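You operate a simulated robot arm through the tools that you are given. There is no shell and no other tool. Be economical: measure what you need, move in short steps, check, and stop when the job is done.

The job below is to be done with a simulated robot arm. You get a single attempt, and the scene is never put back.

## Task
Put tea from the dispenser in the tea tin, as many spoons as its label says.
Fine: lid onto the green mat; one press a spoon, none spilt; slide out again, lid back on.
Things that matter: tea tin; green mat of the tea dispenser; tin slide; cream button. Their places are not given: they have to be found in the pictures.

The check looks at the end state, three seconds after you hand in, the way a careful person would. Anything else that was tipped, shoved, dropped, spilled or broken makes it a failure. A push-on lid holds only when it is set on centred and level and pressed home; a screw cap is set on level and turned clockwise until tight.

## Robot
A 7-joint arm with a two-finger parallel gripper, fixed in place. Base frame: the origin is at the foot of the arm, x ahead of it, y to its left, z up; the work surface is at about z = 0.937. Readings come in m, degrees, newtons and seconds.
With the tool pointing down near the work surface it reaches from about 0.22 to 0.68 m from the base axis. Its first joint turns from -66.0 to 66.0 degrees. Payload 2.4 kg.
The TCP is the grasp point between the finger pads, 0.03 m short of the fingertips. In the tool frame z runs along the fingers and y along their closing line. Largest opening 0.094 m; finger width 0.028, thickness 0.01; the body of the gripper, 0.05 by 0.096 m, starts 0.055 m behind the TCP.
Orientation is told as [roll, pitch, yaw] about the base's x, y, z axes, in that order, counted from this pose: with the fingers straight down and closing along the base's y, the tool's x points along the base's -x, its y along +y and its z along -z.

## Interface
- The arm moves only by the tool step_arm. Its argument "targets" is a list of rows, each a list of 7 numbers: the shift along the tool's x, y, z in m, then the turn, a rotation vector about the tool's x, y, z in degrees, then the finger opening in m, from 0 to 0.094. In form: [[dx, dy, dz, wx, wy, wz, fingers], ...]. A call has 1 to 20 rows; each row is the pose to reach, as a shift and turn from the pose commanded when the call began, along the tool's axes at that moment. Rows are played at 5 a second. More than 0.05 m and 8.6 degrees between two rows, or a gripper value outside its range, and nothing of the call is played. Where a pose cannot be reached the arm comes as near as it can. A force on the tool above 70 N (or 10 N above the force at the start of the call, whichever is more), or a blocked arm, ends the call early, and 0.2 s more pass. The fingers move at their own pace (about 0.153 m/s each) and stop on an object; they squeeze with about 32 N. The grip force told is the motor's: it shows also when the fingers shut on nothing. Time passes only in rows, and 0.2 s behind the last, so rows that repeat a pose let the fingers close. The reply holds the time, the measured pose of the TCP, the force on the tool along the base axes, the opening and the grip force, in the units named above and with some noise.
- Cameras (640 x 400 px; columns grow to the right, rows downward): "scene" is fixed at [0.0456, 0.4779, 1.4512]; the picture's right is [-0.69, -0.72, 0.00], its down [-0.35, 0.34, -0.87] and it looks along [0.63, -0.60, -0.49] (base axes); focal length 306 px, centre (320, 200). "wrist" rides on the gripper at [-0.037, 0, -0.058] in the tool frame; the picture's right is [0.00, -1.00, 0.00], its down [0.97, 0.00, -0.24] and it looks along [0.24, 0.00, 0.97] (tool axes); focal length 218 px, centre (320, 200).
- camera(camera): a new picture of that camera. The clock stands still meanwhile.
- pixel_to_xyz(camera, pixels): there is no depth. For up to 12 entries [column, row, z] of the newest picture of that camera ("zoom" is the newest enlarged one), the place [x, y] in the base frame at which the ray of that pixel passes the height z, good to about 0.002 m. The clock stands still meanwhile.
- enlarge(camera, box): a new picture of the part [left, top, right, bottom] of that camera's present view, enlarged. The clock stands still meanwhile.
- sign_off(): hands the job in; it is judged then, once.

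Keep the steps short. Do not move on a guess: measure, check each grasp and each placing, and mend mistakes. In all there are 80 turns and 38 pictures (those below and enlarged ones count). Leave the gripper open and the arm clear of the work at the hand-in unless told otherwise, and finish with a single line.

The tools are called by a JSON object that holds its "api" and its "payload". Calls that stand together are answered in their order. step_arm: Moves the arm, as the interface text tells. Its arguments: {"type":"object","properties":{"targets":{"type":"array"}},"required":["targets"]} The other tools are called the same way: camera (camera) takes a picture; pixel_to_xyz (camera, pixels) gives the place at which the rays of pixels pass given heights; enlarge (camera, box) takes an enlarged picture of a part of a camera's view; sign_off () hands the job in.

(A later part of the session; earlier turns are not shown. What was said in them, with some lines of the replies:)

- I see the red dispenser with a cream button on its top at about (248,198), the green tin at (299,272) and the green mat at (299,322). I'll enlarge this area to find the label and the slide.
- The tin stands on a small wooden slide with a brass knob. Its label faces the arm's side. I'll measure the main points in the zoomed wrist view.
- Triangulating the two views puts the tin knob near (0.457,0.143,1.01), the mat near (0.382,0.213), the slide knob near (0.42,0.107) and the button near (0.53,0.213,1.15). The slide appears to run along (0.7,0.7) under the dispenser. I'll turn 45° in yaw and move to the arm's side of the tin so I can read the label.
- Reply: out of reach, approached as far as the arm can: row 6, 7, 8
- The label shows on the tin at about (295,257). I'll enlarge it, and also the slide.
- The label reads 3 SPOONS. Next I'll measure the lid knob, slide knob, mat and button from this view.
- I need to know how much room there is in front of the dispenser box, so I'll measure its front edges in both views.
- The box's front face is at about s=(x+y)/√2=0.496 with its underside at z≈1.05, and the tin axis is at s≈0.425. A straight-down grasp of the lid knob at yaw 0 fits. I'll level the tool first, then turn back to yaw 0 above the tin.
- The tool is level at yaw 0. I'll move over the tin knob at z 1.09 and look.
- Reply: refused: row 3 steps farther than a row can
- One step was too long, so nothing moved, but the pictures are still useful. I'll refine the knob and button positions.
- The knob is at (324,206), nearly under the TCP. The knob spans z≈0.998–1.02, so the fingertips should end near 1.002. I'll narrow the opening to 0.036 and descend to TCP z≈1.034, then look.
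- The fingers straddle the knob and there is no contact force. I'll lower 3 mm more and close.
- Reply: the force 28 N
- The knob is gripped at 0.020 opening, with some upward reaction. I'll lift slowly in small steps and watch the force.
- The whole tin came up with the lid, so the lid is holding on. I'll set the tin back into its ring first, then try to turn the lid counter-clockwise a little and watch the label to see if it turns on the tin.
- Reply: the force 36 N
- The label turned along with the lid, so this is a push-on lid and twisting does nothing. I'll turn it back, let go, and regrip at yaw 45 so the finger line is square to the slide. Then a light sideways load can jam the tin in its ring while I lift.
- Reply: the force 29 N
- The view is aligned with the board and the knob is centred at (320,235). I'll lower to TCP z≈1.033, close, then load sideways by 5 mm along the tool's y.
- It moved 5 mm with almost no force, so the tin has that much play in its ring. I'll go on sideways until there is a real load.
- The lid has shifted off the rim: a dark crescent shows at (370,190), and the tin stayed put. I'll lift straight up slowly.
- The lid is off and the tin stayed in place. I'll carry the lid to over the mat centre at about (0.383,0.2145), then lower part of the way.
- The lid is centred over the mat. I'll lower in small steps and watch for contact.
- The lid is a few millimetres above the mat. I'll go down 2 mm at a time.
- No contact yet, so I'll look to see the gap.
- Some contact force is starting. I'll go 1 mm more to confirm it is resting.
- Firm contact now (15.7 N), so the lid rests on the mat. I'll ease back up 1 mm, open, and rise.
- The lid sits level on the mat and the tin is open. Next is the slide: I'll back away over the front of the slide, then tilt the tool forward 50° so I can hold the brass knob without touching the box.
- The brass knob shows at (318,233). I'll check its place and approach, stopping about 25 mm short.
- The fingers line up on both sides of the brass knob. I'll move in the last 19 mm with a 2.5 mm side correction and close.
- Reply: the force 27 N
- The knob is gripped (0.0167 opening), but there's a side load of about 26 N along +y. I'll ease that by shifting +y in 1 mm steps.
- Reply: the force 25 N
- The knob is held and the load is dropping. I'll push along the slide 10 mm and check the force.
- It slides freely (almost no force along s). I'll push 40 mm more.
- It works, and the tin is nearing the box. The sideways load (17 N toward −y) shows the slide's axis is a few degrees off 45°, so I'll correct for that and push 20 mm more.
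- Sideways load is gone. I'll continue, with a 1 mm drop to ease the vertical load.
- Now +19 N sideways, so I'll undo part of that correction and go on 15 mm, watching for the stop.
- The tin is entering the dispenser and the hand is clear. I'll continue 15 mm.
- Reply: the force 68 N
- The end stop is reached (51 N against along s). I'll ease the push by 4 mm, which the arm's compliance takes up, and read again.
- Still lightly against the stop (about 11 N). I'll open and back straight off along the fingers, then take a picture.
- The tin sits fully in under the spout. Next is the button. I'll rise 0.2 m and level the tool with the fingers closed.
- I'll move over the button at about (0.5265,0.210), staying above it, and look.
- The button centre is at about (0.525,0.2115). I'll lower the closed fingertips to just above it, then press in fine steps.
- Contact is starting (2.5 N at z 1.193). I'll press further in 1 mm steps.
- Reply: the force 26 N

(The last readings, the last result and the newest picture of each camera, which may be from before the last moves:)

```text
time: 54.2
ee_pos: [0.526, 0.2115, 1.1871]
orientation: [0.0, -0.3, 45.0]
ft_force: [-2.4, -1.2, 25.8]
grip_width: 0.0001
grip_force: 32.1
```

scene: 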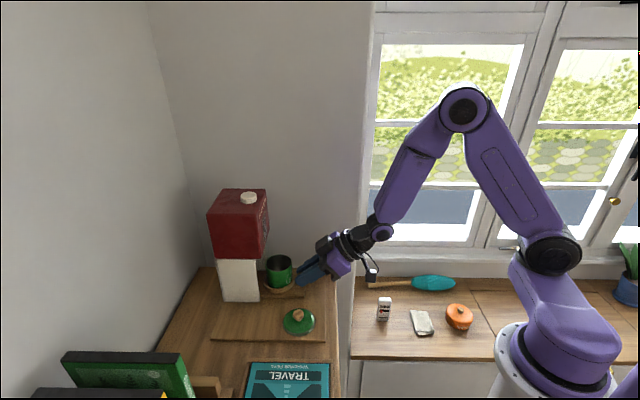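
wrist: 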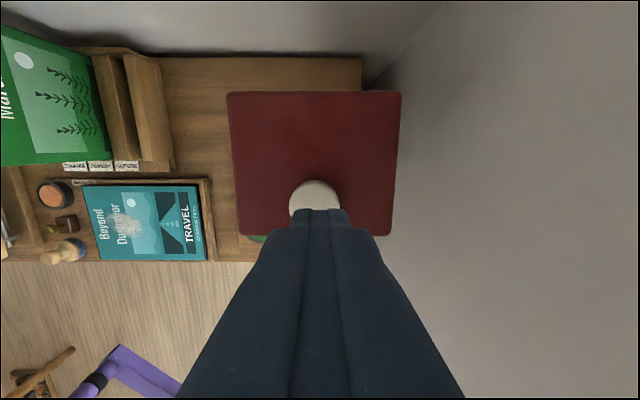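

The button bottoms out at 26 N, which makes one clear press. I'll release fully and wait a moment for the tea to fall.

{"api": "step_arm", "payload": {"targets": [[0, 0, -0.006, 0, 0, 0, 0], [0, 0, -0.014, 0, 0, 0, 0], [0, 0, -0.014, 0, 0, 0, 0], [0, 0, -0.014, 0, 0, 0, 0], [0, 0, -0.014, 0, 0, 0, 0], [0, 0, -0.014, 0, 0, 0, 0], [0, 0, -0.014, 0, 0, 0, 0]]}}

{"api": "enlarge", "payload": {"camera": "scene", "box": [200, 180, 320, 310]}}

```text
time: 55.8
ee_pos: [0.5267, 0.2128, 1.2008]
orientation: [0.1, -0.1, 45.0]
ft_force: [-0.4, 1.0, 0.5]
grip_width: 0.0
grip_force: 32.0
```

```text
3.08 times, centred on (260, 245) of scene
```

zoom: 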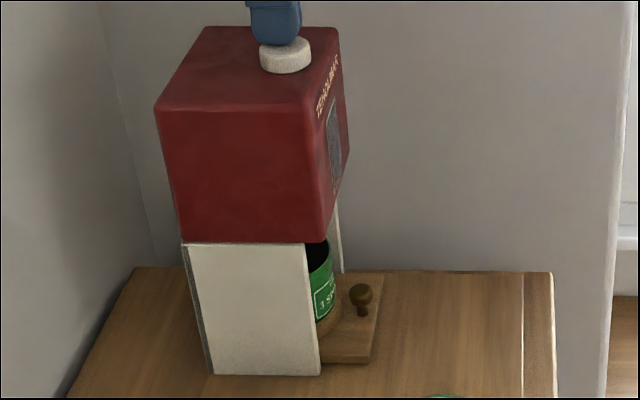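

The button popped back up and nothing is spilt. Second press, the same depth and a full release.

{"api": "step_arm", "payload": {"targets": [[0, 0, 0.005, 0, 0, 0, 0], [0, 0, 0.009, 0, 0, 0, 0], [0, 0, 0.012, 0, 0, 0, 0], [0, 0, 0.014, 0, 0, 0, 0], [0, 0, 0.014, 0, 0, 0, 0]]}}

{"api": "step_arm", "payload": {"targets": [[0, 0, -0.006, 0, 0, 0, 0], [0, 0, -0.014, 0, 0, 0, 0], [0, 0, -0.014, 0, 0, 0, 0], [0, 0, -0.014, 0, 0, 0, 0], [0, 0, -0.014, 0, 0, 0, 0], [0, 0, -0.014, 0, 0, 0, 0], [0, 0, -0.014, 0, 0, 0, 0]]}}

```text
time: 57.0
ee_pos: [0.527, 0.2129, 1.1874]
orientation: [-0.1, -0.4, 44.9]
ft_force: [4.1, -1.6, 26.2]
grip_width: 0.0
grip_force: 32.1
```

```text
time: 58.6
ee_pos: [0.5261, 0.2124, 1.1988]
orientation: [0.1, -0.1, 44.9]
ft_force: [-0.2, 0.4, -0.2]
grip_width: 0.0
grip_force: 31.9
```

Second press done (26 N) and released. Third press, then rise clear.

{"api": "step_arm", "payload": {"targets": [[0, 0, 0.005, 0, 0, 0, 0], [0, 0, 0.009, 0, 0, 0, 0], [0, 0, 0.012, 0, 0, 0, 0], [0, 0, 0.014, 0, 0, 0, 0], [0, 0, 0.014, 0, 0, 0, 0]]}}

{"api": "step_arm", "payload": {"targets": [[0, 0, -0.006, 0, 0, 0, 0], [0, 0, -0.014, 0, 0, 0, 0], [0, 0, -0.03, 0, 0, 0, 0], [0, 0, -0.052, 0, 0, 0, 0], [0, 0, -0.052, 0, 0, 0, 0], [0, 0, -0.052, 0, 0, 0, 0], [0, 0, -0.052, 0, 0, 0, 0]]}}

```text
time: 59.8
ee_pos: [0.5271, 0.2124, 1.1872]
orientation: [0.0, -0.3, 44.9]
ft_force: [3.9, 0.0, 23.1]
grip_width: 0.0
grip_force: 32.0
```

```text
time: 61.4
ee_pos: [0.5265, 0.2129, 1.2383]
orientation: [0.1, -0.2, 45.0]
ft_force: [-1.1, -0.1, 0.0]
grip_width: 0.0001
grip_force: 32.5
```

Three presses done. I'll retrace to the pre-grasp pose before the slide knob (tilted 50°), with the fingers open.

{"api": "step_arm", "payload": {"targets": [[0.034, 0.0005, 0, 0, 0, 0, 0], [0.068, 0.001, 0, 0, 0, 0, 0.0], [0.102, 0.0015, 0, 0, 0, 0, 0.036], [0.1343, 0.002, 0, 0, 0, 0, 0.036], [0.1343, 0.002, 0.03, 0, -8, 0, 0.036], [0.1343, 0.002, 0.06, 0, -16, 0, 0.036], [0.1343, 0.002, 0.09, 0, -24, 0, 0.036], [0.1343, 0.002, 0.12, 0, -32, 0, 0.036], [0.1343, 0.002, 0.15, 0, -40, 0, 0.036], [0.1343, 0.002, 0.18, 0, -48, 0, 0.036], [0.1343, 0.002, 0.2, 0, -50, 0, 0.036]]}}

{"api": "camera", "payload": {"camera": "wrist"}}

```text
time: 63.8
ee_pos: [0.4236, 0.121, 1.0347]
orientation: [-0.9, -49.2, 48.8]
ft_force: [3.4, -1.6, 1.4]
grip_width: 0.0359
grip_force: 0.1
```

```text
6 pictures are left
```

wrist: 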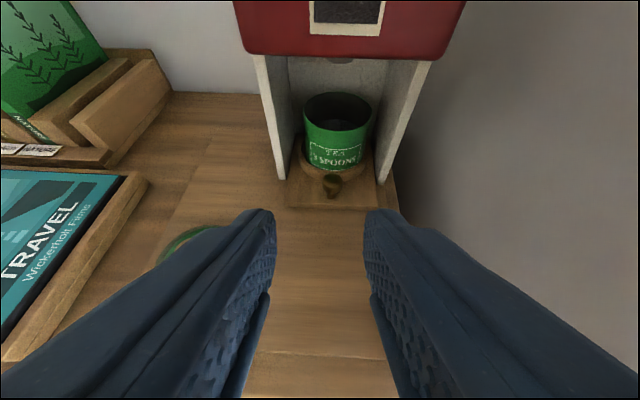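

The reading shows yaw 48.8, which may still be settling. I'll hold two rows and read again.

{"api": "step_arm", "payload": {"targets": [[0, 0, 0, 0, 0, 0, 0.036], [0, 0, 0, 0, 0, 0, 0.036]]}}

{"api": "pixel_to_xyz", "payload": {"camera": "wrist", "pixels": [[332, 184, 0.95], [338, 104, 0.985]]}}

```text
time: 64.4
ee_pos: [0.43, 0.1179, 1.0378]
orientation: [0.1, -50.0, 44.9]
ft_force: [0.5, 0.2, -0.9]
grip_width: 0.0361
grip_force: 0.1
```

```text
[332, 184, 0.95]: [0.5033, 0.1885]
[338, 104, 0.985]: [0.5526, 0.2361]
```

It has settled. I'll advance 0.11 m along the fingers onto the knob, as before, and close.

{"api": "step_arm", "payload": {"targets": [[0, 0.0015, 0.035, 0, 0, 0, 0.036], [0, 0.0015, 0.07, 0, 0, 0, 0.036], [0, 0.0015, 0.095, 0, 0, 0, 0.036], [0, 0.0015, 0.108, 0, 0, 0, 0.036], [0, 0.0015, 0.108, 0, 0, 0, 0.0], [0, 0.0015, 0.108, 0, 0, 0, 0.0], [0, 0.0015, 0.108, 0, 0, 0, 0.0]]}}

```text
time: 66.0
ee_pos: [0.4882, 0.1777, 0.9677]
orientation: [0.1, -50.1, 44.6]
ft_force: [8.0, -6.7, -2.0]
grip_width: 0.0167
grip_force: 45.0
```

The knob is gripped again (0.0167). I'll pull the slide out gently, 40 mm first.

{"api": "step_arm", "payload": {"targets": [[0.0032, -0.0005, -0.0038, 0, 0, 0, 0], [0.0064, -0.0005, -0.0077, 0, 0, 0, 0], [0.0096, -0.0005, -0.0115, 0, 0, 0, 0], [0.0129, -0.0005, -0.0153, 0, 0, 0, 0], [0.0161, -0.0005, -0.0192, 0, 0, 0, 0], [0.0193, -0.0005, -0.023, 0, 0, 0, 0], [0.0225, -0.0005, -0.0268, 0, 0, 0, 0], [0.0257, -0.0005, -0.0306, 0, 0, 0, 0]]}}

```text
time: 67.8
ee_pos: [0.4601, 0.1495, 0.9692]
orientation: [0.0, -50.2, 44.8]
ft_force: [9.7, -9.0, -3.7]
grip_width: 0.0167
grip_force: 45.2
```

{"api": "step_arm", "payload": {"targets": [[0.0032, -0.001, -0.0038, 0, 0, 0, 0], [0.0064, -0.001, -0.0077, 0, 0, 0, 0], [0.0096, -0.001, -0.0115, 0, 0, 0, 0], [0.0129, -0.001, -0.0153, 0, 0, 0, 0], [0.0161, -0.001, -0.0192, 0, 0, 0, 0], [0.0193, -0.001, -0.023, 0, 0, 0, 0], [0.0225, -0.001, -0.0268, 0, 0, 0, 0], [0.0257, -0.001, -0.0306, 0, 0, 0, 0], [0.0289, -0.001, -0.0345, 0, 0, 0, 0], [0.0322, -0.001, -0.0383, 0, 0, 0, 0], [0.0354, -0.001, -0.0421, 0, 0, 0, 0], [0.0386, -0.001, -0.046, 0, 0, 0, 0]]}}

```text
time: 70.4
ee_pos: [0.4191, 0.1078, 0.9681]
orientation: [0.0, -50.3, 44.9]
ft_force: [6.4, -5.0, 6.4]
grip_width: 0.0165
grip_force: 44.5
```

About 15 mm remains to the start position. I'll pull it slowly to the outer stop.

{"api": "step_arm", "payload": {"targets": [[0.0026, 0, -0.0031, 0, 0, 0, 0], [0.0051, 0, -0.0061, 0, 0, 0, 0], [0.0077, 0, -0.0092, 0, 0, 0, 0], [0.009, 0, -0.0107, 0, 0, 0, 0], [0.0096, 0, -0.0115, 0, 0, 0, 0]]}}

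```text
time: 71.6
ee_pos: [0.4082, 0.0969, 0.9679]
orientation: [0.1, -50.1, 44.9]
ft_force: [8.2, 0.0, 4.4]
grip_width: 0.0167
grip_force: 44.9
```

{"api": "step_arm", "payload": {"targets": [[0.0006, 0, -0.0008, 0, 0, 0, 0], [0.0013, 0, -0.0015, 0, 0, 0, 0], [0.0013, 0, -0.0015, 0, 0, 0, 0]]}}

```text
time: 72.4
ee_pos: [0.4072, 0.0968, 0.9685]
orientation: [0.1, -50.0, 45.1]
ft_force: [37.6, 16.2, -24.7]
grip_width: 0.0169
grip_force: 44.9
```

The outer stop is reached. I'll relax, open and back off, then rise and level above.

{"api": "step_arm", "payload": {"targets": [[-0.0013, 0, 0.0015, 0, 0, 0, 0], [-0.0013, 0, 0.0015, 0, 0, 0, 0.036], [-0.0013, 0, 0.0015, 0, 0, 0, 0.036], [0, 0, -0.03, 0, 0, 0, 0.036], [0, 0, -0.06, 0, 0, 0, 0.036], [-0.03, 0, -0.085, 0, 8, 0, 0.036], [-0.06, 0, -0.11, 0, 16, 0, 0.036], [-0.08, 0, -0.13, 0, 24, 0, 0.036], [-0.08, 0, -0.13, 0, 32, 0, 0.036], [-0.08, 0, -0.13, 0, 40, 0, 0.036], [-0.08, 0, -0.13, 0, 48, 0, 0.036], [-0.08, 0, -0.13, 0, 50, 0, 0.036], [-0.08, 0, -0.13, 0, 50, 0, 0.036]]}}

```text
time: 75.2
ee_pos: [0.3717, 0.0613, 1.1129]
orientation: [0.0, 0.0, 45.0]
ft_force: [0.0, 0.8, 0.2]
grip_width: 0.0362
grip_force: 0.1
```

I'll move over the mat, from where I can see both the lid knob and into the tin.

{"api": "step_arm", "payload": {"targets": [[-0.029, 0.025, 0, 0, 0, 0, 0.036], [-0.058, 0.05, 0, 0, 0, 0, 0.036], [-0.087, 0.075, 0, 0, 0, 0, 0.036], [-0.1163, 0.1003, 0, 0, 0, 0, 0.036], [-0.1163, 0.1003, 0.01, 0, 0, 0, 0.036]]}}

{"api": "camera", "payload": {"camera": "wrist"}}

```text
time: 76.4
ee_pos: [0.3831, 0.2152, 1.1037]
orientation: [0.2, 0.0, 44.8]
ft_force: [0.6, 0.3, -0.5]
grip_width: 0.0361
grip_force: 0.0
```

```text
5 pictures are left
```

wrist: 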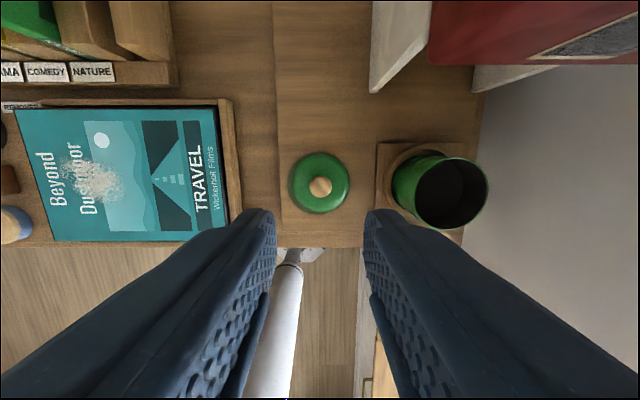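

The lid knob is at (320,186) and the tin opening at about (452,193). I'll enlarge the tin to check for tea.

{"api": "enlarge", "payload": {"camera": "wrist", "box": [280, 125, 500, 245]}}

{"api": "pixel_to_xyz", "payload": {"camera": "wrist", "pixels": [[320, 186, 0.945], [452, 193, 0.985], [452, 193, 0.98], [288, 184, 0.93], [350, 184, 0.93]]}}

```text
2.91 times, centred on (390, 185) of wrist
```

zoom: 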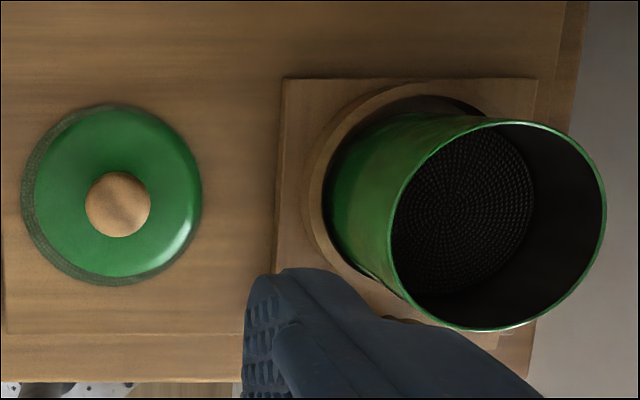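

```text
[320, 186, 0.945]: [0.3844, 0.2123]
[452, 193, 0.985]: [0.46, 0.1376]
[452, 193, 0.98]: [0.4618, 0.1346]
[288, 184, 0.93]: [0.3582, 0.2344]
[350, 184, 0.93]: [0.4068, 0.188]
```

Tea granules cover the tin's bottom. To seat the lid centred I need the tin's exact centre, so I'll move above the tin for a near-vertical view.

{"api": "step_arm", "payload": {"targets": [[-0.001, -0.034, 0, 0, 0, 0, 0.094], [-0.002, -0.068, 0, 0, 0, 0, 0.094], [-0.0023, -0.1023, 0, 0, 0, 0, 0.094], [-0.0023, -0.1023, 0, 0, 0, 0, 0.094]]}}

{"api": "enlarge", "payload": {"camera": "wrist", "box": [260, 130, 380, 240]}}

```text
time: 77.4
ee_pos: [0.4563, 0.1453, 1.1034]
orientation: [0.0, -0.1, 44.9]
ft_force: [-0.1, -0.6, 0.7]
grip_width: 0.0938
grip_force: 0.1
```

```text
3.64 times, centred on (320, 185) of wrist
```

zoom: 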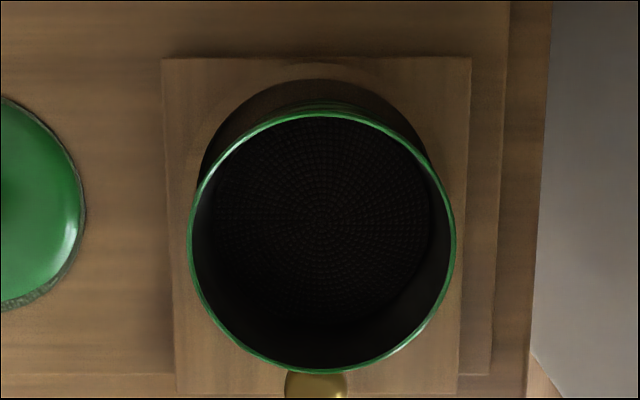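

The rim spans columns 187–456 and rows 112–374 in the zoom, so its centre is at (321.5,243).

{"api": "pixel_to_xyz", "payload": {"camera": "zoom", "pixels": [[321.5, 243, 0.99], [321.5, 243, 0.98], [187, 243, 0.985], [456, 243, 0.985], [321.5, 112, 0.985], [321.5, 374, 0.985]]}}

```text
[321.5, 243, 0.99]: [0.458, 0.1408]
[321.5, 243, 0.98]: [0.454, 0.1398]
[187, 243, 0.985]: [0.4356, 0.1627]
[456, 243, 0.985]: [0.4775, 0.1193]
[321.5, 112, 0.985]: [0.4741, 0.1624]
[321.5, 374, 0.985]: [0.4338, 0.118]
```

The tin's axis is 3.5 mm toward tool +x from the present pose, with almost no side offset. The lid knob is 2.5 mm toward +x of my last mat pose. I'll go back over the lid on its axis, descend and grip.

{"api": "step_arm", "payload": {"targets": [[0.0016, 0.034, 0, 0, 0, 0, 0.06], [0.0032, 0.068, 0, 0, 0, 0, 0.036], [0.0048, 0.102, 0, 0, 0, 0, 0.036], [0.0048, 0.102, 0.04, 0, 0, 0, 0.036], [0.0048, 0.102, 0.08, 0, 0, 0, 0.036], [0.0048, 0.102, 0.115, 0, 0, 0, 0.036], [0.0048, 0.102, 0.128, 0, 0, 0, 0.036], [0.0048, 0.102, 0.133, 0, 0, 0, 0.036]]}}

```text
time: 79.2
ee_pos: [0.3814, 0.2124, 0.9712]
orientation: [0.2, -0.1, 45.0]
ft_force: [0.3, 0.5, 0.7]
grip_width: 0.0358
grip_force: 0.0
```

{"api": "step_arm", "payload": {"targets": [[0, 0, 0.002, 0, 0, 0, 0.036], [0, 0, 0.0035, 0, 0, 0, 0.036], [0, 0, 0.0035, 0, 0, 0, 0.0], [0, 0, 0.0035, 0, 0, 0, 0.0], [0, 0, 0.0035, 0, 0, 0, 0.0]]}}

```text
time: 80.4
ee_pos: [0.3827, 0.2126, 0.9664]
orientation: [0.1, 0.0, 45.0]
ft_force: [-0.9, 0.2, 0.9]
grip_width: 0.0183
grip_force: 32.1
```

A clean grip with almost no load. I'll lift, carry it over the tin axis, and stop just above the rim to check.

{"api": "step_arm", "payload": {"targets": [[0, 0, -0.03, 0, 0, 0, 0], [0, 0, -0.07, 0, 0, 0, 0], [0, 0, -0.105, 0, 0, 0, 0], [-0.0004, -0.034, -0.105, 0, 0, 0, 0], [-0.0008, -0.068, -0.105, 0, 0, 0, 0], [-0.0013, -0.1023, -0.105, 0, 0, 0, 0], [-0.0013, -0.1023, -0.09, 0, 0, 0, 0], [-0.0013, -0.1023, -0.084, 0, 0, 0, 0], [-0.0013, -0.1023, -0.084, 0, 0, 0, 0]]}}

{"api": "enlarge", "payload": {"camera": "scene", "box": [260, 230, 340, 300]}}

```text
time: 82.4
ee_pos: [0.4544, 0.1402, 1.0495]
orientation: [0.0, -0.1, 44.9]
ft_force: [-0.4, 0.4, -0.4]
grip_width: 0.0182
grip_force: 32.2
```

```text
5.71 times, centred on (300, 265) of scene
```

zoom: 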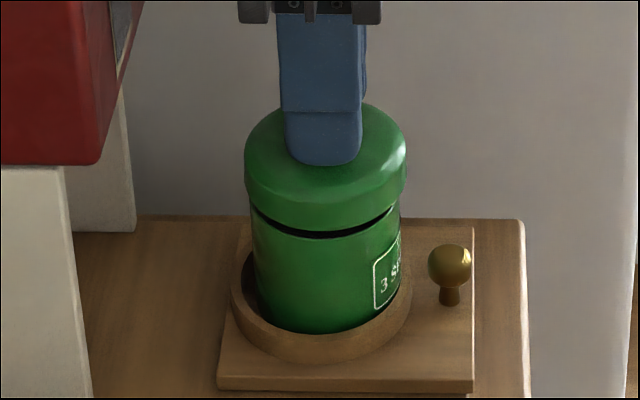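

The lid (columns 245–407) is centred over the tin (250–402), level and just above the rim. I'll lower in small steps and watch the force.

{"api": "step_arm", "payload": {"targets": [[0, 0, 0.002, 0, 0, 0, 0], [0, 0, 0.004, 0, 0, 0, 0], [0, 0, 0.006, 0, 0, 0, 0], [0, 0, 0.008, 0, 0, 0, 0]]}}

{"api": "step_arm", "payload": {"targets": [[0, 0, 0.002, 0, 0, 0, 0], [0, 0, 0.004, 0, 0, 0, 0], [0, 0, 0.005, 0, 0, 0, 0]]}}

```text
time: 83.4
ee_pos: [0.4557, 0.1406, 1.0428]
orientation: [0.0, -0.1, 44.9]
ft_force: [-0.1, 0.0, -1.0]
grip_width: 0.0183
grip_force: 31.6
```

```text
time: 84.2
ee_pos: [0.4552, 0.14, 1.0381]
orientation: [0.0, -0.2, 45.0]
ft_force: [0.0, -0.3, -0.1]
grip_width: 0.0188
grip_force: 32.2
```

No jamming so far at z 1.038. I'll continue to the seat (about 1.032) in 1 mm steps.

{"api": "step_arm", "payload": {"targets": [[0, 0, 0.001, 0, 0, 0, 0], [0, 0, 0.002, 0, 0, 0, 0], [0, 0, 0.003, 0, 0, 0, 0], [0, 0, 0.004, 0, 0, 0, 0]]}}

{"api": "step_arm", "payload": {"targets": [[0, 0, 0.001, 0, 0, 0, 0], [0, 0, 0.002, 0, 0, 0, 0], [0, 0, 0.002, 0, 0, 0, 0]]}}

```text
time: 85.2
ee_pos: [0.4539, 0.1403, 1.0327]
orientation: [0.1, 0.0, 45.0]
ft_force: [-0.2, 0.1, -1.0]
grip_width: 0.0181
grip_force: 31.9
```

```text
time: 86.0
ee_pos: [0.4558, 0.1431, 1.033]
orientation: [0.1, -0.3, 45.0]
ft_force: [-2.0, 2.8, 15.5]
grip_width: 0.0181
grip_force: 32.3
```

Contact at the seat height (15.5 N). I'll press it home harder.

{"api": "step_arm", "payload": {"targets": [[0, 0, 0.001, 0, 0, 0, 0], [0, 0, 0.002, 0, 0, 0, 0], [0, 0, 0.003, 0, 0, 0, 0], [0, 0, 0.003, 0, 0, 0, 0]]}}

```text
time: 87.0
ee_pos: [0.4565, 0.1413, 1.0305]
orientation: [0.0, -0.5, 45.1]
ft_force: [-5.9, 7.3, 45.9]
grip_width: 0.0186
grip_force: 32.1
```

46 N at z 1.0305, the same height as the lid's original seat. I'll ease off, open, rise and check with a picture.

{"api": "step_arm", "payload": {"targets": [[0, 0, -0.003, 0, 0, 0, 0], [0, 0, -0.004, 0, 0, 0, 0.036], [0, 0, -0.004, 0, 0, 0, 0.036], [0, 0, -0.02, 0, 0, 0, 0.036], [0, 0, -0.06, 0, 0, 0, 0.05], [0, 0, -0.1, 0, 0, 0, 0.094], [0, 0, -0.14, 0, 0, 0, 0.094]]}}

{"api": "enlarge", "payload": {"camera": "scene", "box": [250, 230, 340, 310]}}

```text
time: 88.6
ee_pos: [0.4553, 0.1395, 1.1681]
orientation: [0.1, 0.0, 45.0]
ft_force: [0.7, 0.0, -1.1]
grip_width: 0.0939
grip_force: 0.0
```

```text
5.00 times, centred on (295, 270) of scene
```

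zoom: 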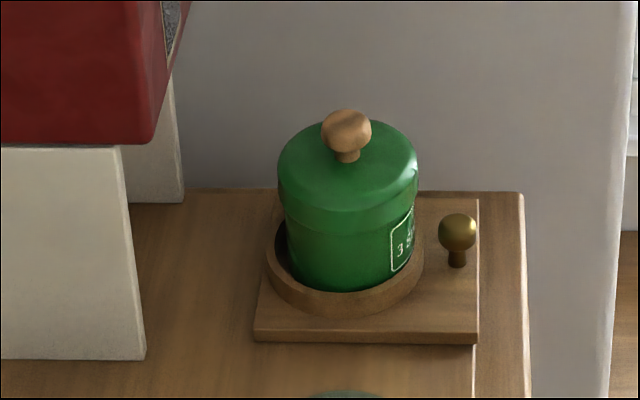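

The lid is back on, level with no gap, and the slide is out. I'll rise and move the arm clear with the gripper open, then take a last look.

{"api": "step_arm", "payload": {"targets": [[0.03, 0, -0.03, 0, 0, 0, 0.094], [0.06, 0, -0.06, 0, 0, 0, 0.094], [0.09, 0, -0.09, 0, 0, 0, 0.094], [0.12, 0, -0.12, 0, 0, 0, 0.094], [0.12, 0, -0.15, 0, 0, 0, 0.094], [0.12, 0, -0.15, 0, 0, 0, 0.094]]}}

{"api": "camera", "payload": {"camera": "scene"}}

```text
time: 90.0
ee_pos: [0.368, 0.0528, 1.3184]
orientation: [0.1, -0.1, 45.0]
ft_force: [-0.6, -0.6, 0.4]
grip_width: 0.0941
grip_force: 0.0
```

```text
0 pictures are left
```

scene: 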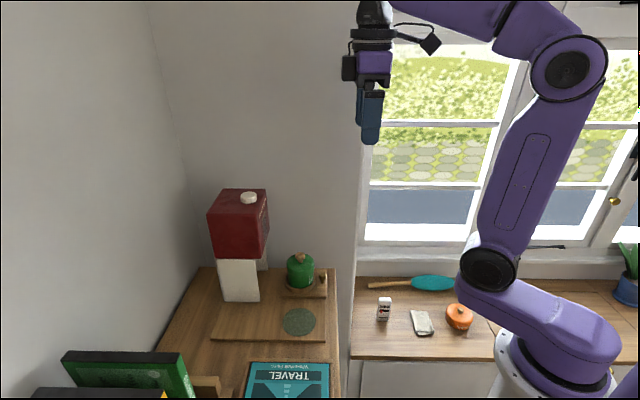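

Everything is back in place: tin lidded on the slide at its outer end, mat empty, nothing spilt, arm clear. I'm handing in.

{"api": "sign_off", "payload": {}}

```text
The job is handed in.
```

The tea tin got three button presses to match its "3 SPOONS" label (tea seen inside, amount not measured); the slide is back out, the lid is pressed back on, and I saw nothing spilt.
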